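You operate a simulated robot arm through the tools that you are given. There is no shell and no other tool.

You are at the controls of a simulated two-armed robot. One attempt, no reset.

TASK
Switch the radio on, tuned to farm, volume soft.

It is judged by the outcome, as a careful person would: the job done as asked, and still so three seconds after it is handed in. It fails if anything else is knocked over, pushed out of place, dropped, spilled or broken.

THE ROBOT
Two 7-joint arms with two-finger parallel grippers on one trunk that stands fixed in place. Base frame: the origin is at the foot of the trunk, x ahead of it, y to its left, z up. Readings come in mm, degrees, newtons and seconds.
The left shoulder is at [80, 131, 947], the right one opposite. With the tool pointing down near the work surface each hand reaches from about 100 to 740 mm from the base axis, measured 20 degrees to its own side. Payload 1.57 kg a hand.
The tool frame of a hand sits at the grasp point between the pads (the TCP): z along the fingers, y along the line on which they close. The tips reach 30 mm beyond it. Largest opening 110 mm; finger width 24, thickness 12; the body of the gripper, 48 by 112 mm, starts 78 mm behind the TCP.
Orientation is that of the tool frame in the base frame, as a unit quaternion [w, x, y, z]. With the fingers straight down and closing along the base's y, the tool's x points along the base's -x, its y along +y and its z along -z.

THE INTERFACE
- The arms move only by the tool nudge_tool. It takes "left_commands", "right_commands" or both (then of equal length, played together; a hand with none holds still); each is a list of rows, each an object of numbers (a shift or turn left out is 0, a gripper value left out holds the last): "dx", "dy", "dz": the shift along the tool's x, y, z in mm; "rx", "ry", "rz": the turn, a rotation vector about the tool's x, y, z in degrees. In form: [{"dx": .., "dy": .., "dz": .., "rx": .., "ry": .., "rz": ..}, ...]. A call has 1 to 20 rows; each row is the pose to reach, as a shift and turn from the pose commanded when the call began, along the tool's axes at that moment. "left_hand" and "right_hand" are, for a hand that has rows, the opening, from 0 (shut) to 1 (fully open), set as the call begins (left out, the last holds). A row lasts 0.2 s, in which the tool goes at most 50 mm and 8.6 degrees; a call with a longer step from one row to the next is refused whole, and so is a gripper value outside its range. Where a pose cannot be reached the arm comes as near as it can. A force on the tool above 90 N (or 10 N above the force at the start of the call, whichever is more), or a blocked arm, ends the call early, and 0.2 s more pass. Each finger travels about 108 mm/s and halts on what it meets, pressing with about 25 N; the grip force reading is that of the motor and also rises with nothing between the fingers. The clock runs only during rows and for 0.2 s after the last one: add rows that repeat a pose to give the fingers time. The reply holds the time, the measured pose of the TCP, the force on the tool along the base axes, the opening and the grip force, in the units named above and with some noise, with the torque about the TCP (base axes, N m) and any sound that the robot's microphone picked up.
- Cameras (640 x 400 px; columns grow to the right, rows downward): "scene" is now at [-56, 16.1, 1417.9]; the picture's right is [0.21, -0.98, 0.00], its down [-0.47, -0.10, -0.88] and it looks along [0.86, 0.18, -0.48] (base axes); focal length 354 px, centre (320, 200). "left" rides on the left gripper at [70, -16, -141] in its tool frame; the picture's right is [0.23, 0.97, 0.00], its down [-0.86, 0.20, -0.48] and it looks along [-0.47, 0.11, 0.88] (tool axes); focal length 222 px, centre (320, 200). "right" rides on the right gripper at [70, 16, -141] in its tool frame; the picture's right is [-0.23, 0.97, 0.00], its down [-0.86, -0.20, -0.48] and it looks along [-0.47, -0.11, 0.88] (tool axes); focal length 222 px, centre (320, 200). There is no depth. A picture from a camera that has moved, and an enlarged one, comes with that camera's place and axes in the base frame and with its lens. The place of the scene camera against the robot may be out by one fixed shift of up to 12 mm in any direction.
- camera(camera): a new picture of that camera. It takes no simulated time.
- pan_tilt(pan, tilt): turns the head with the scene camera to pan (to the left, within 109 degrees either way) and tilt (down, from -29 to 69), counted from straight ahead of the robot. It gives what a move gives.
- enlarge(camera, box): a new picture of the part [left, top, right, bottom] of that camera's present view, enlarged. It takes no simulated time.
- sign_off(): hands the job in; it is judged then, once.

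Places have to be worked out from the pictures, the camera data and where the tool is seen. Open the grippers and draw the arms clear of the work before you hand the job in, unless the task says otherwise.

The tools are called after "Request:" by a JSON object that holds its "method" and its "body". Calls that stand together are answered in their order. nudge_tool: Moves the arms, as the interface text tells. Its arguments: {"type":"object","properties":{"left_commands":{"type":"array"},"left_hand":{"type":"number"},"right_commands":{"type":"array"},"right_hand":{"type":"number"}},"required":[]} The other tools are called the same way: pan_tilt (pan, tilt) turns the head that bears the scene camera; camera (camera) takes a picture; enlarge (camera, box) takes an enlarged picture of a part of a camera's view; sign_off () hands the job in.

At the start:

```text
time_s: 0.0
left_ee_pos: [443.6, 253.2, 1266.5]
left_orientation: [0.0, 0.0, 1.0, 0.0]
left_ft_force: [-0.6, -0.4, 0.6]
left_ft_torque: [0.0, -0.01, -0.02]
left_opening: 110.0
left_grip_force: 0.1
right_ee_pos: [540.4, -122.5, 1214.4]
right_orientation: [0.0, 0.001, 1.0, 0.0]
right_ft_force: [0.1, 0.7, 0.6]
right_ft_torque: [-0.01, 0.0, 0.0]
right_opening: 110.0
right_grip_force: 0.0
head pan, tilt (commanded): [11.9, 28.9]
```

scene: 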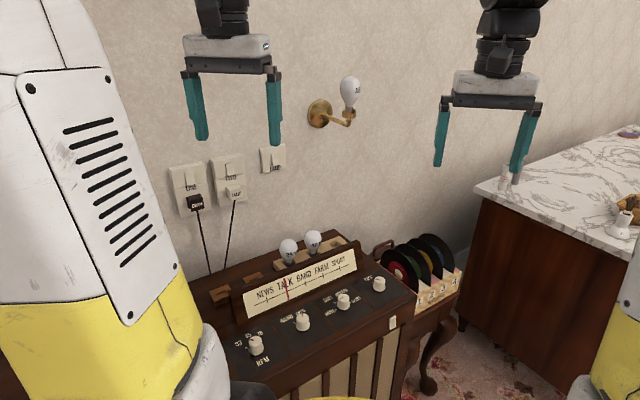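
right: 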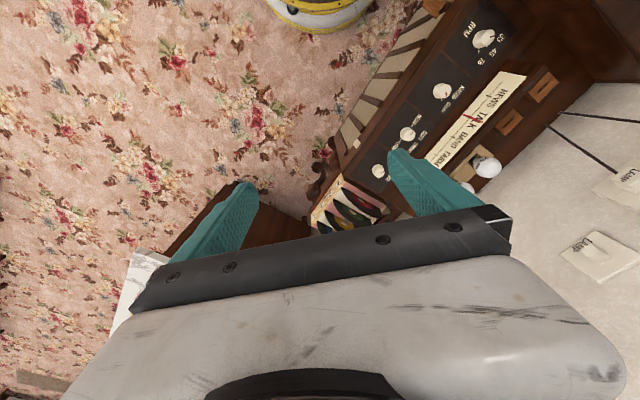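
left: 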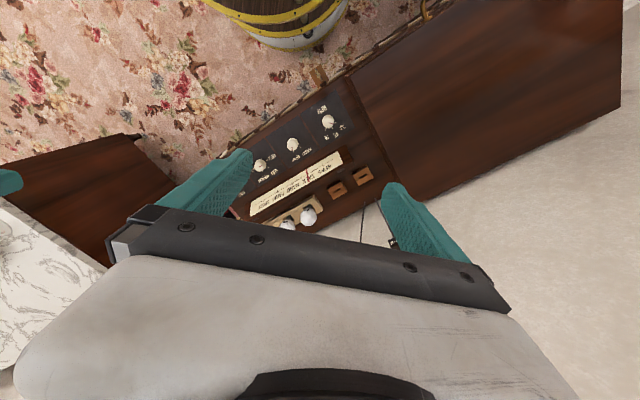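

I see a radio cabinet with a dial (NEWS TALK BAND FARM SPORT) and four knobs. I'll enlarge the views to read the labels before touching anything.

Request:
{"method": "enlarge", "body": {"camera": "scene", "box": [220, 240, 420, 370]}}

Request:
{"method": "enlarge", "body": {"camera": "left", "box": [220, 80, 380, 240]}}

Request:
{"method": "enlarge", "body": {"camera": "right", "box": [340, 0, 580, 200]}}

Request:
{"method": "enlarge", "body": {"camera": "scene", "box": [150, 130, 300, 230]}}

```text
3.08 times, centred on (320, 305) of scene
camera zoom: at [-56.0, 16.1, 1417.9], right [0.21, -0.98, 0.0], down [-0.47, -0.1, -0.88], along [0.86, 0.18, -0.48], focal length 1090 px, centre (320, -123)
```

zoom: 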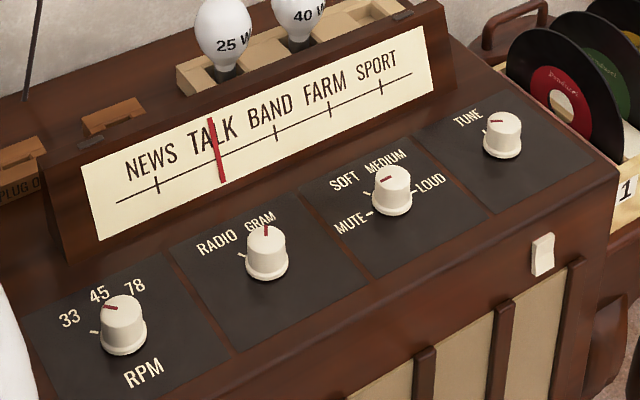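

```text
2.50 times, centred on (300, 160) of left
camera zoom: at [374.1, 237.1, 1410.3], right [-0.23, 0.97, 0.0], down [0.86, 0.2, 0.48], along [0.47, 0.11, -0.88], focal length 555 px, centre (370, 300)
```

zoom: 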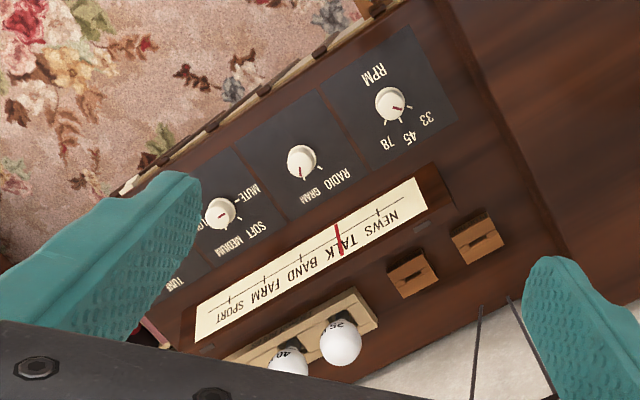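

```text
2.00 times, centred on (460, 100) of right
camera zoom: at [472.2, -106.4, 1354.3], right [0.23, 0.97, 0.0], down [0.86, -0.2, 0.48], along [0.47, -0.11, -0.88], focal length 444 px, centre (40, 400)
```

zoom: 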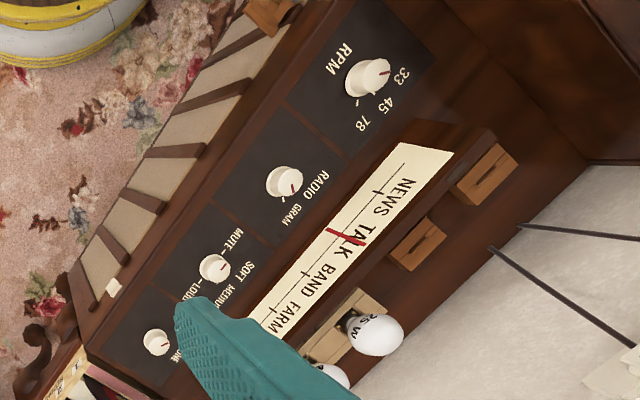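

```text
4.00 times, centred on (225, 180) of scene
camera zoom: at [-56.0, 16.1, 1417.9], right [0.21, -0.98, 0.0], down [-0.47, -0.1, -0.88], along [0.86, 0.18, -0.48], focal length 1418 px, centre (700, 280)
```

zoom: 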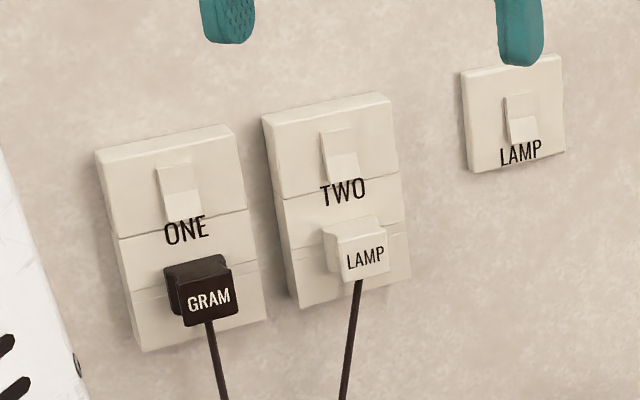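

The radio has knobs for RPM, RADIO/GRAM, MUTE/SOFT/MEDIUM/LOUD and TUNE, plus a rocker on the cabinet front. The GRAM plug sits in wall socket ONE, which has its own switch. I'll look around for more detail on the wall sockets, the blocks behind the dial and the surroundings.

Request:
{"method": "pan_tilt", "body": {"pan": 25, "tilt": 40}}

Request:
{"method": "camera", "body": {"camera": "scene"}}

```text
time_s: 0.8
left_ee_pos: [443.7, 254.3, 1266.3]
left_orientation: [0.0, 0.0, 1.0, 0.001]
left_ft_force: [-0.3, -0.5, 0.2]
left_ft_torque: [0.01, 0.0, -0.01]
left_opening: 110.0
left_grip_force: 0.1
right_ee_pos: [540.8, -123.4, 1214.8]
right_orientation: [0.0, 0.001, 1.0, 0.0]
right_ft_force: [0.5, 0.4, 0.5]
right_ft_torque: [0.02, 0.01, -0.03]
right_opening: 109.9
right_grip_force: 0.1
head pan, tilt (commanded): [25.0, 40.0]
```

```text
taken
camera scene: at [-67.9, 33.2, 1400.8], right [0.42, -0.91, 0.0], down [-0.58, -0.27, -0.77], along [0.69, 0.32, -0.64], focal length 354 px, centre (320, 200)
```

scene: 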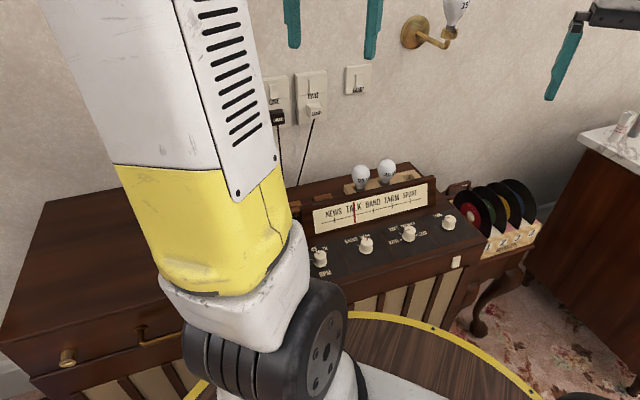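

The left half of the cabinet is a closed gramophone compartment. I'll enlarge the sockets, the panel and the rocker.

Request:
{"method": "enlarge", "body": {"camera": "scene", "box": [255, 55, 385, 135]}}

Request:
{"method": "enlarge", "body": {"camera": "scene", "box": [380, 200, 480, 280]}}

Request:
{"method": "enlarge", "body": {"camera": "scene", "box": [300, 215, 400, 285]}}

Request:
{"method": "enlarge", "body": {"camera": "scene", "box": [280, 150, 440, 250]}}

```text
4.92 times, centred on (320, 95) of scene
camera zoom: at [-67.9, 33.2, 1400.8], right [0.42, -0.91, 0.0], down [-0.58, -0.27, -0.77], along [0.69, 0.32, -0.64], focal length 1745 px, centre (320, 717)
```

zoom: 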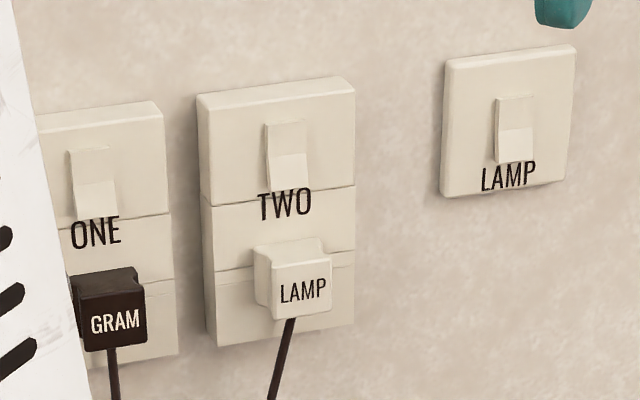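

```text
5.00 times, centred on (430, 240) of scene
camera zoom: at [-67.9, 33.2, 1400.8], right [0.42, -0.91, 0.0], down [-0.58, -0.27, -0.77], along [0.69, 0.32, -0.64], focal length 1772 px, centre (-230, 0)
```

zoom: 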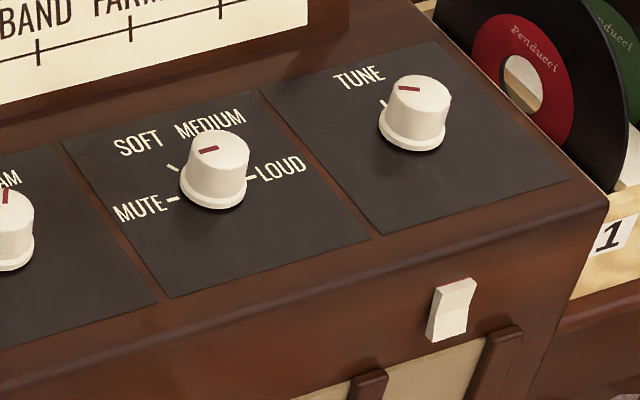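

```text
5.71 times, centred on (350, 250) of scene
camera zoom: at [-67.9, 33.2, 1400.8], right [0.42, -0.91, 0.0], down [-0.58, -0.27, -0.77], along [0.69, 0.32, -0.64], focal length 2025 px, centre (149, -86)
```

zoom: 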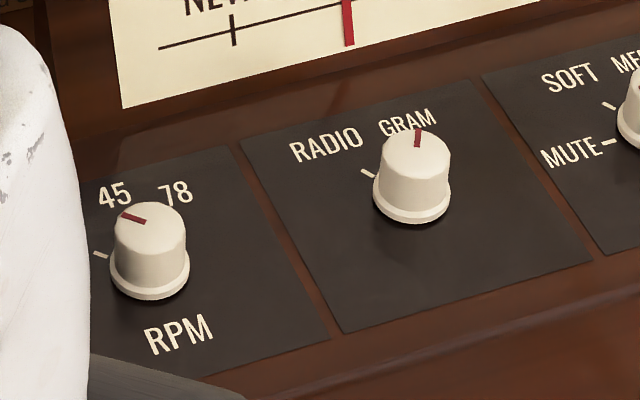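

```text
4.00 times, centred on (360, 200) of scene
camera zoom: at [-67.9, 33.2, 1400.8], right [0.42, -0.91, 0.0], down [-0.58, -0.27, -0.77], along [0.69, 0.32, -0.64], focal length 1418 px, centre (160, 200)
```

zoom: 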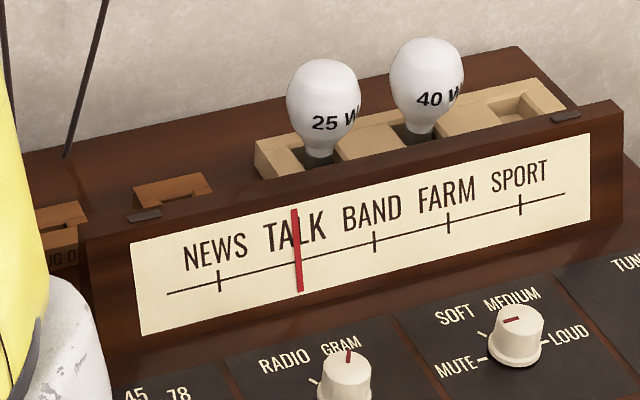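

The volume mark looks to be at MUTE, the selector at GRAM, and the needle at TALK. I'll zoom in on the rocker switches to judge their states.

Request:
{"method": "enlarge", "body": {"camera": "scene", "box": [445, 248, 475, 274]}}

Request:
{"method": "enlarge", "body": {"camera": "scene", "box": [262, 70, 302, 125]}}

Request:
{"method": "enlarge", "body": {"camera": "scene", "box": [298, 70, 374, 112]}}

Request:
{"method": "enlarge", "body": {"camera": "right", "box": [500, 130, 640, 290]}}

```text
15.38 times, centred on (460, 261) of scene
camera zoom: at [-67.9, 33.2, 1400.8], right [0.42, -0.91, 0.0], down [-0.58, -0.27, -0.77], along [0.69, 0.32, -0.64], focal length 5452 px, centre (-1834, -738)
```

zoom: 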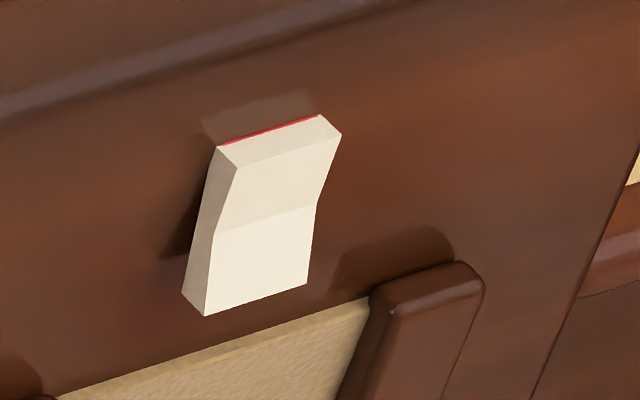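

```text
7.27 times, centred on (282, 98) of scene
camera zoom: at [-67.9, 33.2, 1400.8], right [0.42, -0.91, 0.0], down [-0.58, -0.27, -0.77], along [0.69, 0.32, -0.64], focal length 2577 px, centre (596, 946)
```

zoom: 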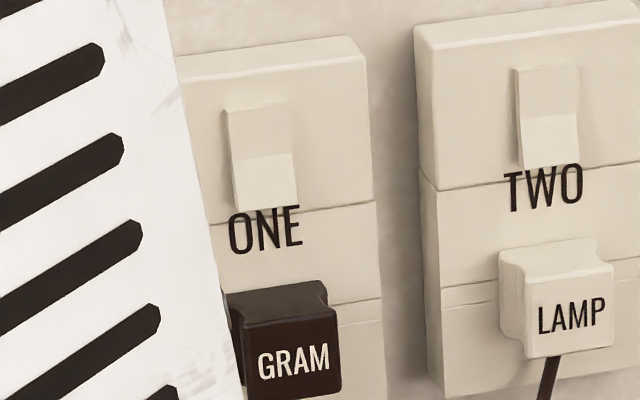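

```text
8.42 times, centred on (336, 91) of scene
camera zoom: at [-67.9, 33.2, 1400.8], right [0.42, -0.91, 0.0], down [-0.58, -0.27, -0.77], along [0.69, 0.32, -0.64], focal length 2984 px, centre (185, 1118)
```

zoom: 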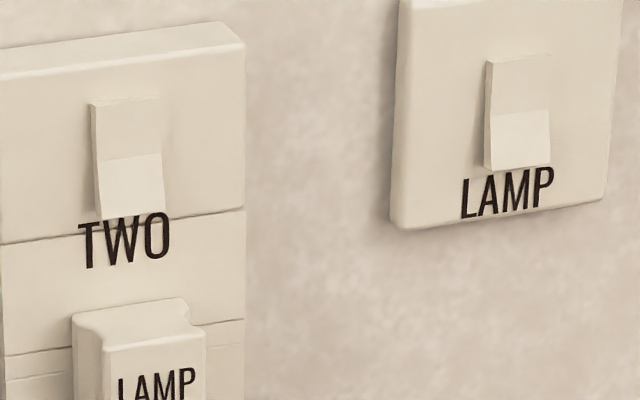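

```text
2.50 times, centred on (570, 210) of right
camera zoom: at [472.2, -106.4, 1354.3], right [0.23, 0.97, 0.0], down [0.86, -0.2, 0.48], along [0.47, -0.11, -0.88], focal length 555 px, centre (-305, 175)
```

zoom: 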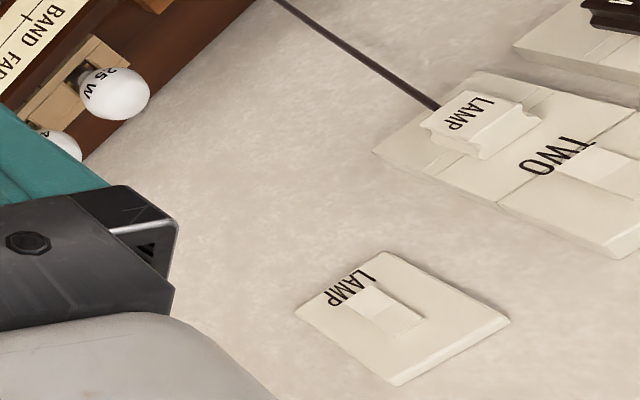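

The front rocker's state isn't certain from here. I'll bring the right hand over the right part of the panel, turned 45° to match the cabinet, so its camera gives a closer view.

Request:
{"method": "nudge_tool", "body": {"right_commands": [{"dx": -15, "dy": 15, "dz": 30, "rz": -4.5}, {"dx": -30, "dy": 30, "dz": 60, "rz": -9}, {"dx": -45, "dy": 45, "dz": 90, "rz": -13.5}, {"dx": -60, "dy": 60, "dz": 120, "rz": -18}, {"dx": -75, "dy": 75, "dz": 150, "rz": -22.5}, {"dx": -90, "dy": 90, "dz": 180, "rz": -27}, {"dx": -105, "dy": 105, "dz": 210, "rz": -31.5}, {"dx": -120, "dy": 120, "dz": 240, "rz": -36}, {"dx": -135, "dy": 135, "dz": 270, "rz": -40.5}, {"dx": -150, "dy": 150, "dz": 300, "rz": -45}, {"dx": -150, "dy": 150, "dz": 300, "rz": -45}], "right_hand": 1}}

Request:
{"method": "camera", "body": {"camera": "right"}}

Request:
{"method": "camera", "body": {"camera": "scene"}}

```text
time_s: 3.1
left_ee_pos: [445.0, 253.9, 1266.2]
left_orientation: [0.001, 0.0, 1.0, 0.0]
left_ft_force: [0.1, -0.7, -0.3]
left_ft_torque: [-0.02, 0.0, -0.01]
left_opening: 110.0
left_grip_force: 0.1
right_ee_pos: [690.7, 27.0, 913.4]
right_orientation: [-0.001, -0.384, 0.923, -0.001]
right_ft_force: [-0.1, 0.0, -1.3]
right_ft_torque: [0.01, 0.0, 0.01]
right_opening: 109.8
right_grip_force: 0.0
head pan, tilt (commanded): [25.0, 40.0]
```

```text
taken
camera right: at [631.3, -10.4, 1054.1], right [-0.53, 0.85, 0.0], down [0.74, 0.46, 0.48], along [0.41, 0.25, -0.88], focal length 222 px, centre (320, 200)
```

right: 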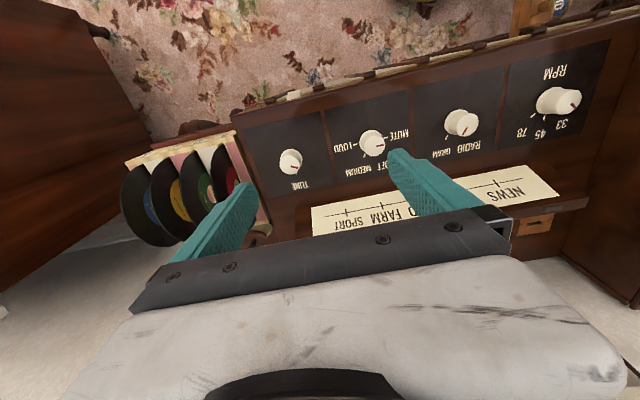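

```text
taken
camera scene: at [-67.9, 33.3, 1400.8], right [0.42, -0.91, 0.0], down [-0.58, -0.27, -0.77], along [0.69, 0.32, -0.64], focal length 354 px, centre (320, 200)
```

scene: 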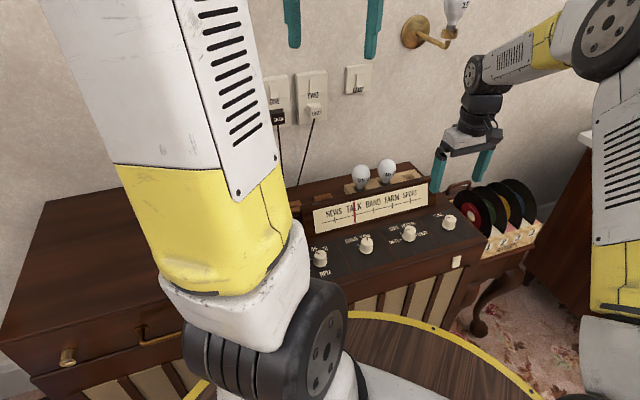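

Good, the hand moves well and sees the panel. I'll enlarge for the knob detail and positions.

Request:
{"method": "enlarge", "body": {"camera": "right", "box": [240, 50, 440, 210]}}

Request:
{"method": "enlarge", "body": {"camera": "right", "box": [420, 50, 620, 210]}}

```text
2.50 times, centred on (340, 130) of right
camera zoom: at [631.3, -10.4, 1054.1], right [-0.53, 0.85, 0.0], down [0.74, 0.46, 0.48], along [0.41, 0.25, -0.88], focal length 555 px, centre (270, 375)
```

zoom: 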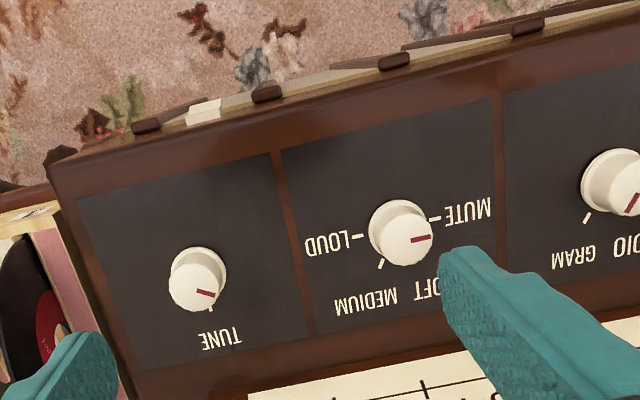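

```text
2.50 times, centred on (520, 130) of right
camera zoom: at [631.3, -10.4, 1054.1], right [-0.53, 0.85, 0.0], down [0.74, 0.46, 0.48], along [0.41, 0.25, -0.88], focal length 555 px, centre (-180, 375)
```

zoom: 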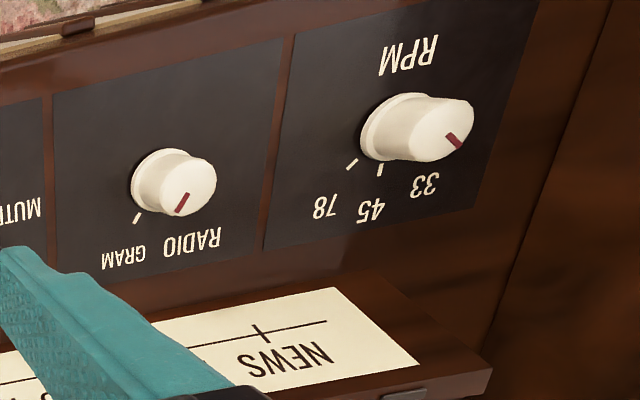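

The volume mark points at MUTE and the selector at GRAM; knob tops are around z≈720, 135 mm apart on a 45° line. I'll bring the right hand above TUNE, at about (757, 12), with the fingers part-closed and still well clear.

Request:
{"method": "nudge_tool", "body": {"right_commands": [{"dx": -12, "dy": -19, "dz": 20}, {"dx": -24, "dy": -38, "dz": 50}, {"dx": -36.3, "dy": -57.4, "dz": 85}, {"dx": -36.3, "dy": -57.4, "dz": 100}, {"dx": -36.3, "dy": -57.4, "dz": 100}, {"dx": -36.3, "dy": -57.4, "dz": 100}], "right_hand": 0.65}}

Request:
{"method": "camera", "body": {"camera": "right"}}

Request:
{"method": "enlarge", "body": {"camera": "scene", "box": [340, 100, 520, 280]}}

```text
time_s: 4.5
left_ee_pos: [443.9, 253.9, 1266.3]
left_orientation: [-0.001, 0.0, 1.0, -0.001]
left_ft_force: [0.1, 1.0, -0.2]
left_ft_torque: [-0.01, 0.0, 0.01]
left_opening: 110.2
left_grip_force: 0.0
right_ee_pos: [757.1, 13.2, 813.7]
right_orientation: [0.0, -0.383, 0.924, 0.0]
right_ft_force: [0.6, 0.7, -0.1]
right_ft_torque: [0.01, 0.03, 0.01]
right_opening: 71.6
right_grip_force: 0.0
head pan, tilt (commanded): [25.0, 40.0]
```

```text
taken
camera right: at [696.8, -25.2, 953.5], right [-0.53, 0.85, 0.0], down [0.75, 0.46, 0.48], along [0.41, 0.25, -0.88], focal length 222 px, centre (320, 200)
```

right: 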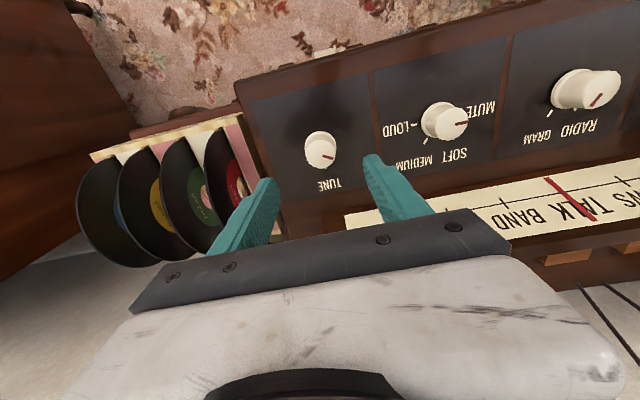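

```text
2.22 times, centred on (430, 190) of scene
camera zoom: at [-67.8, 33.3, 1400.8], right [0.42, -0.91, 0.0], down [-0.58, -0.27, -0.77], along [0.69, 0.32, -0.64], focal length 788 px, centre (76, 222)
```

zoom: 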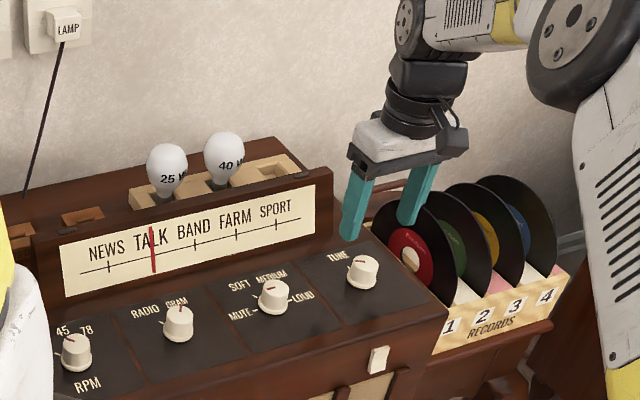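

TUNE is nearly under the TCP. I'll enlarge to check centring.

Request:
{"method": "enlarge", "body": {"camera": "right", "box": [220, 90, 420, 250]}}

```text
2.50 times, centred on (320, 170) of right
camera zoom: at [696.8, -25.2, 953.5], right [-0.53, 0.85, 0.0], down [0.75, 0.46, 0.48], along [0.41, 0.25, -0.88], focal length 555 px, centre (320, 275)
```

zoom: 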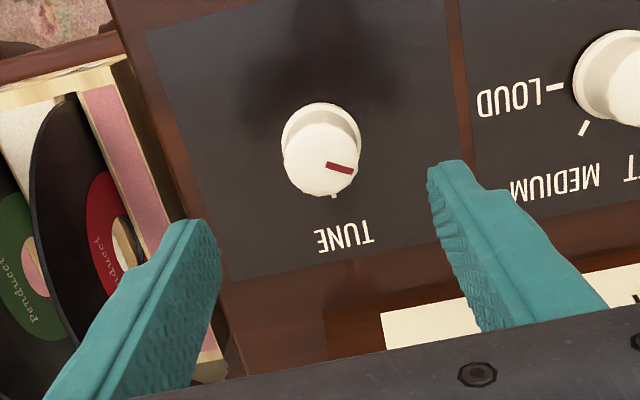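

TUNE's top triangulates to about (756.8, 12.3, 718), roughly 34 mm across and 32 mm tall. I'll lower the fingers around it with the tips about 10 mm above the panel, without gripping yet.

Request:
{"method": "nudge_tool", "body": {"right_commands": [{"dx": 0.8, "dy": -0.4, "dz": 20}, {"dx": 0.8, "dy": -0.4, "dz": 40}, {"dx": 0.8, "dy": -0.4, "dz": 55}, {"dx": 0.8, "dy": -0.4, "dz": 65}, {"dx": 0.8, "dy": -0.4, "dz": 75}, {"dx": 0.8, "dy": -0.4, "dz": 84}, {"dx": 0.8, "dy": -0.4, "dz": 84}]}}

Request:
{"method": "camera", "body": {"camera": "right"}}

Request:
{"method": "enlarge", "body": {"camera": "right", "box": [220, 90, 420, 250]}}

Request:
{"method": "enlarge", "body": {"camera": "scene", "box": [400, 130, 500, 270]}}

```text
time_s: 6.2
left_ee_pos: [444.5, 255.0, 1266.3]
left_orientation: [0.0, 0.0, 1.0, -0.001]
left_ft_force: [0.3, 0.8, -1.0]
left_ft_torque: [0.01, -0.02, -0.01]
left_opening: 109.9
left_grip_force: 0.1
right_ee_pos: [756.7, 11.5, 729.7]
right_orientation: [0.001, -0.383, 0.924, 0.0]
right_ft_force: [-1.7, -2.0, 4.5]
right_ft_torque: [0.09, 0.23, 0.09]
right_opening: 71.4
right_grip_force: 0.5
head pan, tilt (commanded): [25.0, 40.0]
```

```text
taken
camera right: at [697.0, -26.1, 870.5], right [-0.53, 0.85, 0.0], down [0.75, 0.46, 0.48], along [0.41, 0.25, -0.88], focal length 222 px, centre (320, 200)
```

right: 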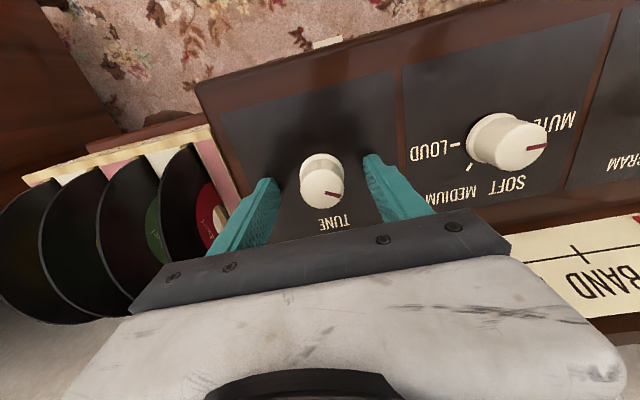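

```text
2.50 times, centred on (320, 170) of right
camera zoom: at [697.0, -26.1, 870.5], right [-0.53, 0.85, 0.0], down [0.75, 0.46, 0.48], along [0.41, 0.25, -0.88], focal length 555 px, centre (320, 275)
```

zoom: 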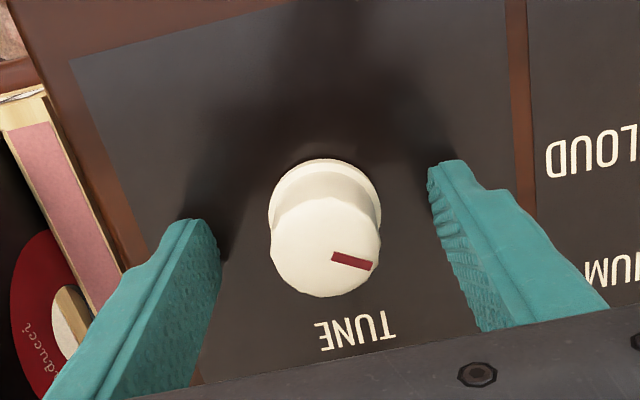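

```text
2.86 times, centred on (450, 200) of scene
camera zoom: at [-68.1, 33.2, 1400.8], right [0.42, -0.91, 0.0], down [-0.58, -0.27, -0.77], along [0.69, 0.32, -0.64], focal length 1012 px, centre (-51, 200)
```

zoom: 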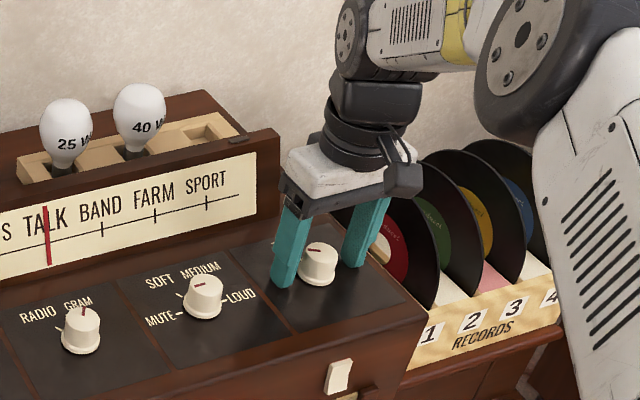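

There's a slight 4.5 N upward reading, which could be a light touch or just the deceleration. I'll lift 3 mm and re-read before gripping.

Request:
{"method": "nudge_tool", "body": {"right_commands": [{"dz": -3}, {"dz": -3}]}}

```text
time_s: 6.8
left_ee_pos: [444.5, 254.6, 1266.3]
left_orientation: [0.0, 0.001, 1.0, 0.0]
left_ft_force: [0.2, -0.4, -0.1]
left_ft_torque: [0.02, -0.02, -0.02]
left_opening: 110.2
left_grip_force: 0.0
right_ee_pos: [756.9, 12.5, 732.1]
right_orientation: [0.0, -0.383, 0.924, 0.0]
right_ft_force: [0.5, 0.7, -0.2]
right_ft_torque: [-0.01, -0.01, 0.0]
right_opening: 71.5
right_grip_force: 0.0
head pan, tilt (commanded): [25.0, 40.0]
```

Force is back to zero, so the left fingertip had just touched the panel at tip height ≈700. I'll take high zooms of knobs and panel to get the height and tilt right.

Request:
{"method": "enlarge", "body": {"camera": "scene", "box": [384, 216, 434, 248]}}

Request:
{"method": "enlarge", "body": {"camera": "scene", "box": [424, 200, 474, 232]}}

Request:
{"method": "enlarge", "body": {"camera": "right", "box": [270, 130, 380, 220]}}

```text
12.50 times, centred on (409, 232) of scene
camera zoom: at [-67.8, 33.3, 1400.8], right [0.42, -0.91, 0.0], down [-0.58, -0.27, -0.77], along [0.69, 0.32, -0.64], focal length 4430 px, centre (-792, -200)
```

zoom: 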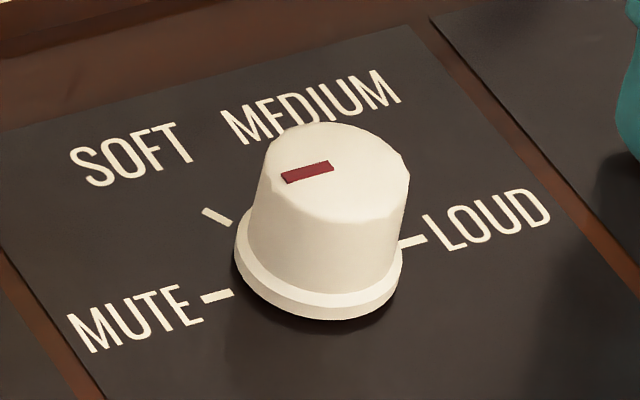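

```text
12.50 times, centred on (449, 216) of scene
camera zoom: at [-67.8, 33.3, 1400.8], right [0.42, -0.91, 0.0], down [-0.58, -0.27, -0.77], along [0.69, 0.32, -0.64], focal length 4430 px, centre (-1292, 0)
```

zoom: 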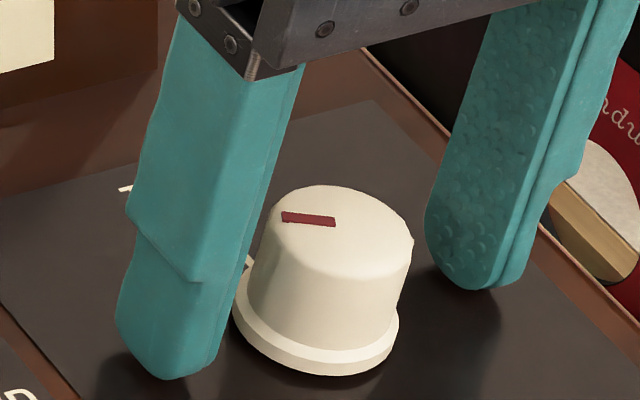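

```text
4.44 times, centred on (325, 175) of right
camera zoom: at [696.7, -25.9, 872.9], right [-0.53, 0.85, 0.0], down [0.75, 0.46, 0.48], along [0.41, 0.25, -0.88], focal length 987 px, centre (298, 311)
```

zoom: 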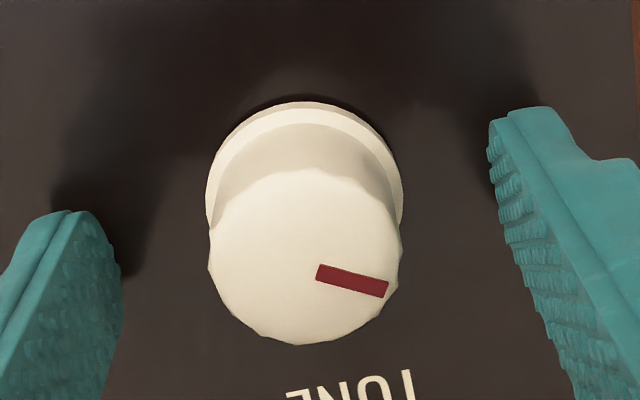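

Both fingertips are just above the panel and flank the knob evenly. I'll raise 4 mm to clear the knob's base ring and close on TUNE.

Request:
{"method": "nudge_tool", "body": {"right_commands": [{"dz": -4}, {"dz": -4}]}}

Request:
{"method": "nudge_tool", "body": {"right_commands": [{"dz": 0}, {"dz": 0}, {"dz": 0}], "right_hand": 0.2}}

Request:
{"method": "enlarge", "body": {"camera": "right", "box": [270, 130, 380, 220]}}

```text
time_s: 7.3
left_ee_pos: [445.0, 253.4, 1266.6]
left_orientation: [0.0, 0.001, 1.0, -0.001]
left_ft_force: [-0.1, -0.5, -0.5]
left_ft_torque: [-0.02, -0.01, -0.02]
left_opening: 109.9
left_grip_force: 0.1
right_ee_pos: [756.6, 11.5, 737.7]
right_orientation: [-0.001, -0.383, 0.924, 0.0]
right_ft_force: [-0.4, -0.4, 0.0]
right_ft_torque: [0.02, 0.01, -0.01]
right_opening: 71.3
right_grip_force: 0.0
head pan, tilt (commanded): [25.0, 40.0]
```

```text
time_s: 8.2
left_ee_pos: [443.4, 254.3, 1266.9]
left_orientation: [0.001, 0.001, 1.0, 0.0]
left_ft_force: [-1.0, 0.4, -0.3]
left_ft_torque: [0.0, 0.01, 0.0]
left_opening: 110.1
left_grip_force: 0.0
right_ee_pos: [755.8, 12.1, 736.2]
right_orientation: [0.0, -0.383, 0.924, 0.001]
right_ft_force: [-9.5, 7.4, 1.6]
right_ft_torque: [-0.27, 0.39, -0.03]
right_opening: 32.5
right_grip_force: 41.2
head pan, tilt (commanded): [25.0, 40.0]
```

```text
4.44 times, centred on (325, 175) of right
camera zoom: at [696.0, -24.7, 877.0], right [-0.53, 0.85, 0.0], down [0.75, 0.46, 0.48], along [0.4, 0.25, -0.88], focal length 987 px, centre (298, 311)
```

zoom: 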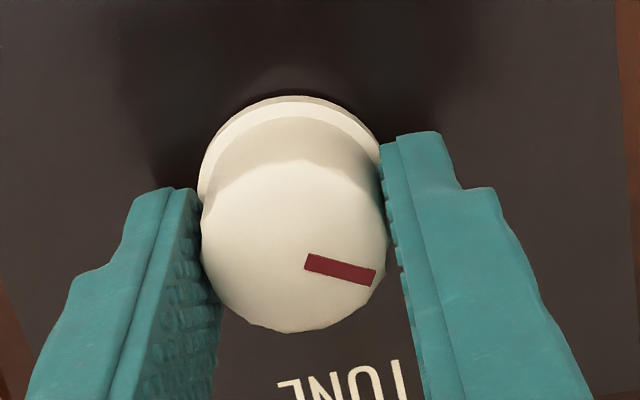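

TUNE is gripped at 32.5 mm, with the knob about 1 mm toward +Y of the tool. I'll shift 1 mm that way and turn 30° clockwise as a test.

Request:
{"method": "nudge_tool", "body": {"right_commands": [{"dy": 1.2}, {"dy": 1.2, "rz": 6}, {"dy": 1.2, "rz": 12}, {"dy": 1.2, "rz": 18}, {"dy": 1.2, "rz": 24}, {"dy": 1.2, "rz": 30}, {"dy": 1.2, "rz": 30}]}}

Request:
{"method": "camera", "body": {"camera": "scene"}}

Request:
{"method": "enlarge", "body": {"camera": "scene", "box": [280, 150, 440, 250]}}

Request:
{"method": "enlarge", "body": {"camera": "right", "box": [220, 90, 420, 250]}}

```text
time_s: 9.8
left_ee_pos: [444.2, 253.9, 1266.8]
left_orientation: [0.0, 0.0, 1.0, 0.0]
left_ft_force: [-0.1, 0.7, 0.4]
left_ft_torque: [-0.01, 0.01, 0.0]
left_opening: 110.1
left_grip_force: 0.0
right_ee_pos: [755.4, 10.7, 735.5]
right_orientation: [0.0, -0.13, 0.992, -0.001]
right_ft_force: [-1.4, 4.4, -7.3]
right_ft_torque: [0.06, -0.18, -0.01]
right_opening: 32.3
right_grip_force: 40.3
head pan, tilt (commanded): [25.0, 40.0]
```

```text
taken
camera scene: at [-67.6, 33.4, 1400.8], right [0.42, -0.91, 0.0], down [-0.58, -0.27, -0.77], along [0.69, 0.32, -0.64], focal length 354 px, centre (320, 200)
```

scene: 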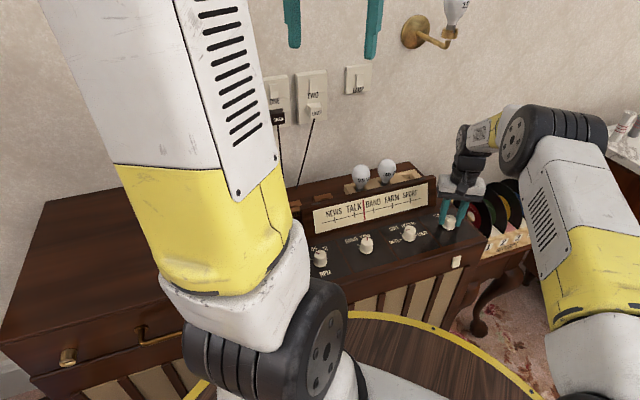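

```text
4.00 times, centred on (360, 200) of scene
camera zoom: at [-67.6, 33.4, 1400.8], right [0.42, -0.91, 0.0], down [-0.58, -0.27, -0.77], along [0.69, 0.32, -0.64], focal length 1418 px, centre (160, 200)
```

zoom: 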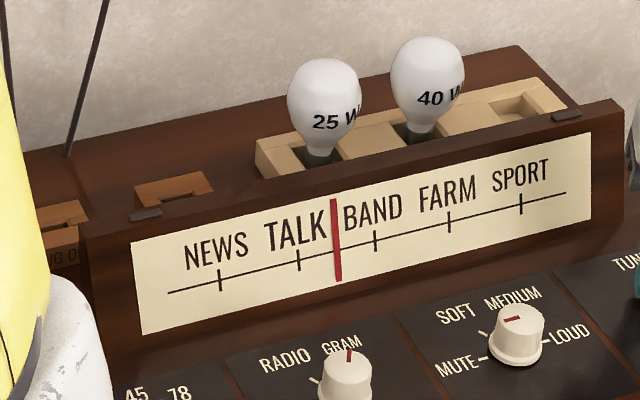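

```text
2.50 times, centred on (320, 170) of right
camera zoom: at [685.6, 10.0, 877.0], right [-0.03, 1.0, 0.0], down [0.88, 0.03, 0.48], along [0.48, 0.01, -0.88], focal length 555 px, centre (320, 275)
```

zoom: 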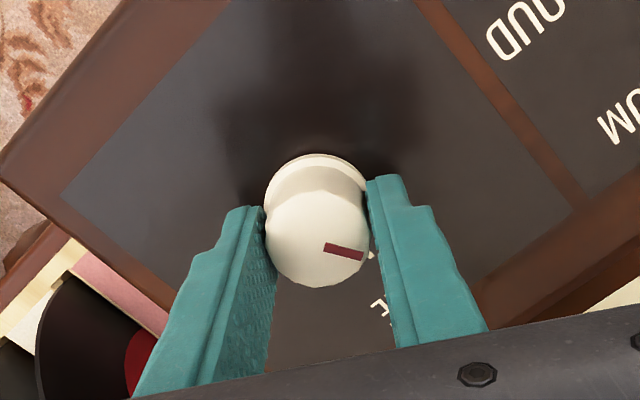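

30° moved the needle half a station (TALK→halfway to BAND), so FARM needs about 90° more clockwise. I'll turn another 60° and check.

Request:
{"method": "nudge_tool", "body": {"right_commands": [{"rz": 6}, {"rz": 12}, {"rz": 18}, {"rz": 24}, {"rz": 30}, {"rz": 36}, {"rz": 42}, {"rz": 48}, {"rz": 54}, {"rz": 60}, {"rz": 60}]}}

Request:
{"method": "enlarge", "body": {"camera": "scene", "box": [280, 150, 440, 250]}}

Request:
{"method": "enlarge", "body": {"camera": "right", "box": [220, 90, 420, 250]}}

```text
time_s: 12.2
left_ee_pos: [444.8, 253.4, 1268.0]
left_orientation: [0.0, 0.0, 1.0, 0.0]
left_ft_force: [0.2, 0.1, -0.4]
left_ft_torque: [0.0, 0.03, 0.01]
left_opening: 110.0
left_grip_force: 0.1
right_ee_pos: [755.8, 9.1, 736.9]
right_orientation: [-0.001, 0.385, 0.923, -0.001]
right_ft_force: [-12.4, -22.2, 4.8]
right_ft_torque: [-0.08, 0.28, 0.09]
right_opening: 32.5
right_grip_force: 40.4
head pan, tilt (commanded): [25.0, 40.0]
```

```text
4.00 times, centred on (360, 200) of scene
camera zoom: at [-68.5, 32.5, 1400.8], right [0.42, -0.91, 0.0], down [-0.58, -0.27, -0.77], along [0.69, 0.32, -0.64], focal length 1418 px, centre (160, 200)
```

zoom: 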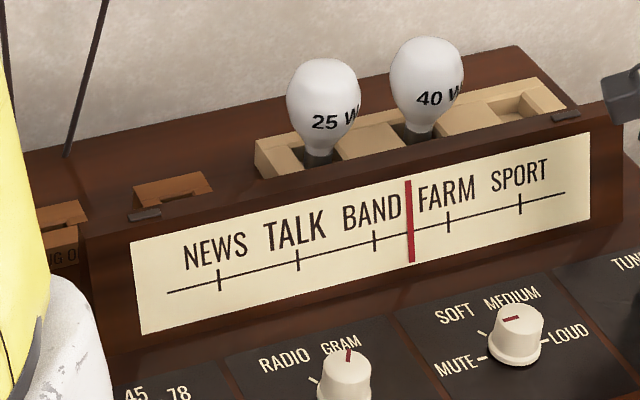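

```text
2.50 times, centred on (320, 170) of right
camera zoom: at [719.1, 70.8, 877.0], right [0.85, 0.53, 0.0], down [0.46, -0.75, 0.48], along [0.25, -0.41, -0.88], focal length 555 px, centre (320, 275)
```

zoom: 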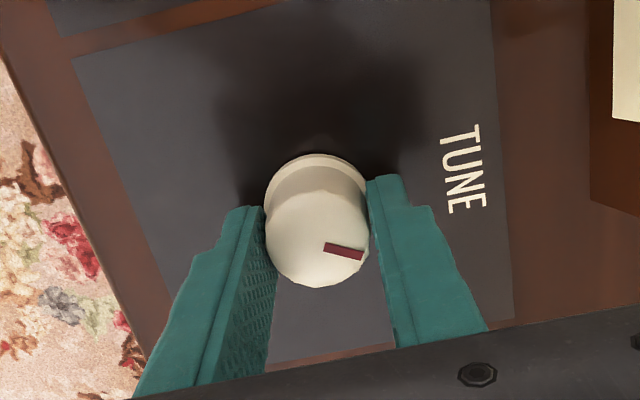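

The needle is at 1.47 stations past TALK, so about 32° more. The lateral force shows the knob axis 2.4 mm toward the robot, so I'll correct that while finishing the turn.

Request:
{"method": "nudge_tool", "body": {"right_commands": [{"dy": -1.2}, {"dy": -2.4}, {"dy": -2.4, "rz": 6}, {"dy": -2.4, "rz": 12}, {"dy": -2.4, "rz": 18}, {"dy": -2.4, "rz": 24}, {"dy": -2.4, "rz": 29}, {"dy": -2.4, "rz": 29}]}}

Request:
{"method": "enlarge", "body": {"camera": "scene", "box": [360, 170, 440, 220]}}

Request:
{"method": "enlarge", "body": {"camera": "right", "box": [220, 90, 420, 250]}}

```text
time_s: 13.9
left_ee_pos: [442.6, 253.7, 1268.2]
left_orientation: [0.0, -0.001, 1.0, 0.0]
left_ft_force: [-0.5, -0.3, 0.0]
left_ft_torque: [-0.02, 0.0, -0.03]
left_opening: 109.9
left_grip_force: 0.0
right_ee_pos: [754.1, 9.5, 736.1]
right_orientation: [0.0, 0.602, 0.798, 0.0]
right_ft_force: [-4.0, -24.8, 8.2]
right_ft_torque: [-0.65, 0.0, 0.03]
right_opening: 31.9
right_grip_force: 40.4
head pan, tilt (commanded): [25.0, 40.0]
```

```text
8.00 times, centred on (400, 195) of scene
camera zoom: at [-68.3, 32.5, 1400.8], right [0.42, -0.91, 0.0], down [-0.58, -0.27, -0.77], along [0.69, 0.32, -0.64], focal length 2835 px, centre (-320, 240)
```

zoom: 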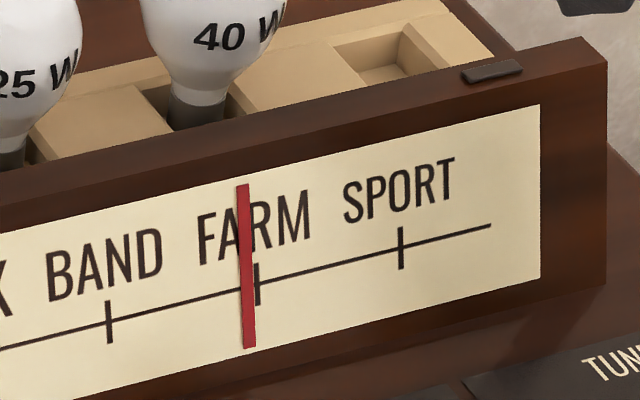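

```text
2.50 times, centred on (320, 170) of right
camera zoom: at [751.6, 81.2, 877.0], right [1.0, 0.05, 0.0], down [0.04, -0.88, 0.48], along [0.02, -0.48, -0.88], focal length 555 px, centre (320, 275)
```

zoom: 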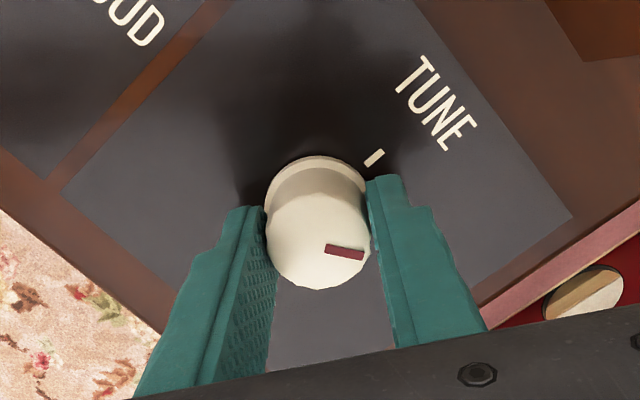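

The needle is just short of the FARM tick by roughly 4.5° of knob. I'll ease off the lateral load and add that.

Request:
{"method": "nudge_tool", "body": {"right_commands": [{"dx": -1, "dy": -0.5}, {"dx": -2, "dy": -1}, {"dx": -2, "dy": -1, "rz": 2.5}, {"dx": -2, "dy": -1, "rz": 4.7}, {"dx": -2, "dy": -1, "rz": 4.7}]}}

Request:
{"method": "enlarge", "body": {"camera": "scene", "box": [360, 170, 440, 220]}}

```text
time_s: 15.2
left_ee_pos: [444.6, 253.9, 1267.6]
left_orientation: [0.0, 0.0, 1.0, -0.001]
left_ft_force: [0.4, -0.8, -0.3]
left_ft_torque: [0.03, 0.01, 0.0]
left_opening: 110.1
left_grip_force: 0.1
right_ee_pos: [754.6, 8.9, 736.6]
right_orientation: [0.0, 0.634, 0.773, 0.001]
right_ft_force: [0.9, -10.1, 2.8]
right_ft_torque: [-0.23, -0.07, -0.01]
right_opening: 32.1
right_grip_force: 40.0
head pan, tilt (commanded): [25.0, 40.0]
```

```text
8.00 times, centred on (400, 195) of scene
camera zoom: at [-67.9, 33.0, 1400.8], right [0.42, -0.91, 0.0], down [-0.58, -0.27, -0.77], along [0.69, 0.32, -0.64], focal length 2835 px, centre (-320, 240)
```

zoom: 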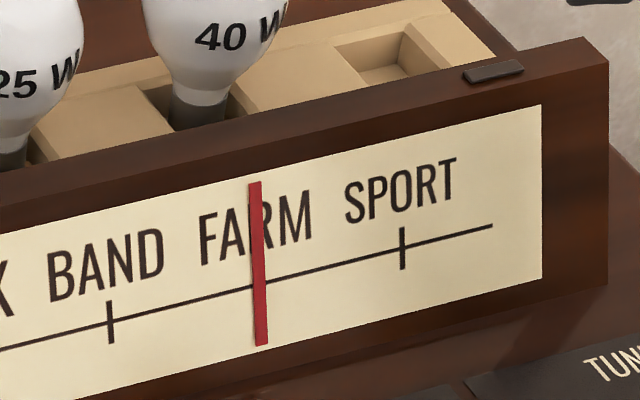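

The needle is right on FARM. I'll release the knob gently, rise straight up, and check the needle stays.

Request:
{"method": "nudge_tool", "body": {"right_commands": [{"dz": 0}, {"dz": 0}, {"dz": 0}], "right_hand": 0.5}}

Request:
{"method": "nudge_tool", "body": {"right_commands": [{"dz": -8}, {"dz": -25}, {"dz": -50}, {"dz": -75}, {"dz": -75}]}}

Request:
{"method": "enlarge", "body": {"camera": "scene", "box": [280, 150, 480, 275]}}

Request:
{"method": "camera", "body": {"camera": "right"}}

```text
time_s: 15.9
left_ee_pos: [445.2, 254.1, 1267.7]
left_orientation: [0.0, -0.001, 1.0, 0.001]
left_ft_force: [0.8, 1.0, 0.3]
left_ft_torque: [0.02, 0.04, -0.02]
left_opening: 110.3
left_grip_force: 0.0
right_ee_pos: [754.6, 8.6, 737.4]
right_orientation: [0.0, 0.634, 0.773, 0.0]
right_ft_force: [-0.5, 0.9, 0.0]
right_ft_torque: [-0.01, 0.0, -0.04]
right_opening: 55.0
right_grip_force: 0.0
head pan, tilt (commanded): [25.0, 40.0]
```

```text
time_s: 17.1
left_ee_pos: [445.7, 254.9, 1267.2]
left_orientation: [0.0, 0.0, 1.0, 0.0]
left_ft_force: [0.6, 0.6, -0.4]
left_ft_torque: [-0.01, -0.03, -0.03]
left_opening: 109.9
left_grip_force: 0.2
right_ee_pos: [754.7, 9.6, 811.0]
right_orientation: [0.0, 0.634, 0.773, 0.0]
right_ft_force: [-0.2, 0.5, -0.4]
right_ft_torque: [0.0, 0.03, 0.01]
right_opening: 55.3
right_grip_force: 0.0
head pan, tilt (commanded): [25.0, 40.0]
```

```text
3.20 times, centred on (380, 212) of scene
camera zoom: at [-67.8, 33.3, 1400.8], right [0.42, -0.91, 0.0], down [-0.58, -0.27, -0.77], along [0.69, 0.32, -0.64], focal length 1134 px, centre (128, 160)
```

zoom: 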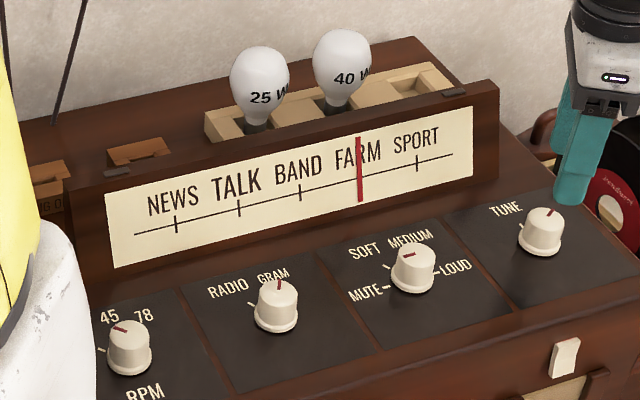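

```text
taken
camera right: at [757.2, 80.3, 952.2], right [1.0, -0.03, 0.0], down [-0.03, -0.88, 0.48], along [-0.02, -0.48, -0.88], focal length 222 px, centre (320, 200)
```

right: 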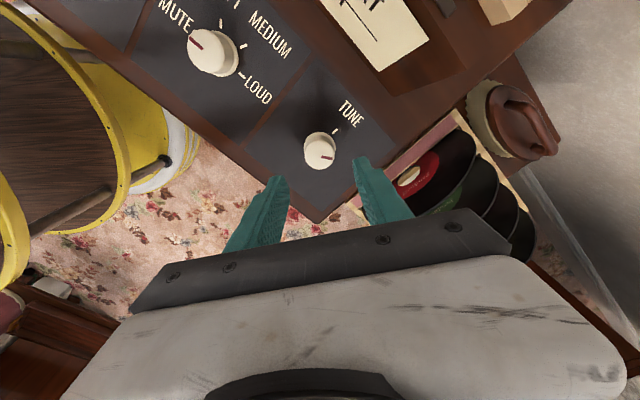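

The needle stays on FARM. Next is volume: I'll move the right hand to above about (662, 101) and turn back to the cabinet-aligned yaw.

Request:
{"method": "nudge_tool", "body": {"right_commands": [{"dx": 6.7, "dy": -4.6, "rz": -7.7}, {"dx": 13.5, "dy": -9.1, "rz": -15.5}, {"dx": 20.2, "dy": -13.7, "rz": -23.2}, {"dx": 27, "dy": -18.3, "rz": -30.9}, {"dx": 33.7, "dy": -22.8, "rz": -38.7}, {"dx": 40.4, "dy": -27.4, "rz": -46.4}, {"dx": 47.2, "dy": -31.9, "rz": -54.1}, {"dx": 53.9, "dy": -36.5, "rz": -61.9}, {"dx": 60.6, "dy": -41.1, "rz": -69.6}, {"dx": 67.4, "dy": -45.6, "rz": -77.3}, {"dx": 74.1, "dy": -50.2, "rz": -85}, {"dx": 80.9, "dy": -54.8, "rz": -92.8}, {"dx": 87.6, "dy": -59.3, "rz": -100.5}, {"dx": 94.3, "dy": -63.9, "rz": -108.2}, {"dx": 101.1, "dy": -68.4, "rz": -116}, {"dx": 107.8, "dy": -73, "rz": -123.7}, {"dx": 107.8, "dy": -73, "rz": -123.7}], "right_hand": 0.6}}

Request:
{"method": "enlarge", "body": {"camera": "right", "box": [220, 90, 420, 250]}}

Request:
{"method": "camera", "body": {"camera": "scene"}}

```text
time_s: 20.8
left_ee_pos: [443.7, 254.2, 1267.3]
left_orientation: [0.0, 0.0, 1.0, 0.001]
left_ft_force: [0.2, -0.3, 0.1]
left_ft_torque: [-0.04, 0.01, 0.0]
left_opening: 109.8
left_grip_force: 0.0
right_ee_pos: [662.0, 100.4, 813.0]
right_orientation: [0.0, -0.384, 0.923, 0.0]
right_ft_force: [-0.2, 0.9, 0.5]
right_ft_torque: [0.01, 0.0, 0.03]
right_opening: 65.8
right_grip_force: 0.1
head pan, tilt (commanded): [25.0, 40.0]
```

```text
2.50 times, centred on (320, 170) of right
camera zoom: at [601.6, 62.3, 953.4], right [-0.53, 0.85, 0.0], down [0.74, 0.47, 0.48], along [0.41, 0.25, -0.88], focal length 555 px, centre (320, 275)
```

zoom: 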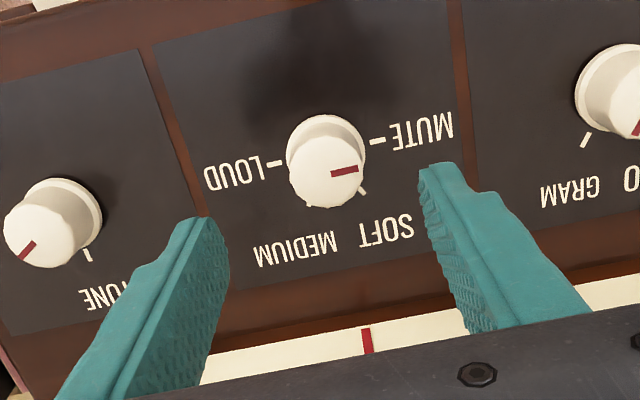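

```text
taken
camera scene: at [-67.9, 33.3, 1400.8], right [0.42, -0.91, 0.0], down [-0.58, -0.27, -0.77], along [0.69, 0.32, -0.64], focal length 354 px, centre (320, 200)
```

scene: 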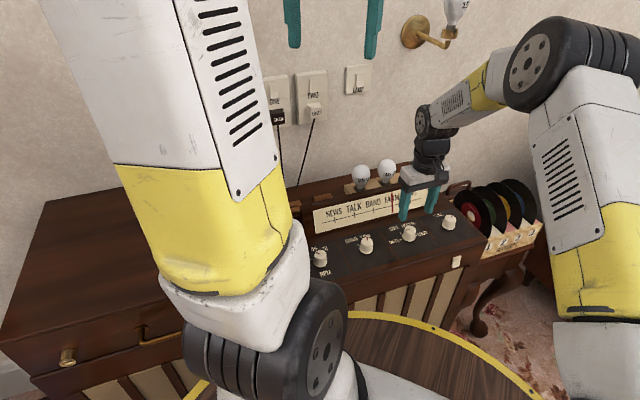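

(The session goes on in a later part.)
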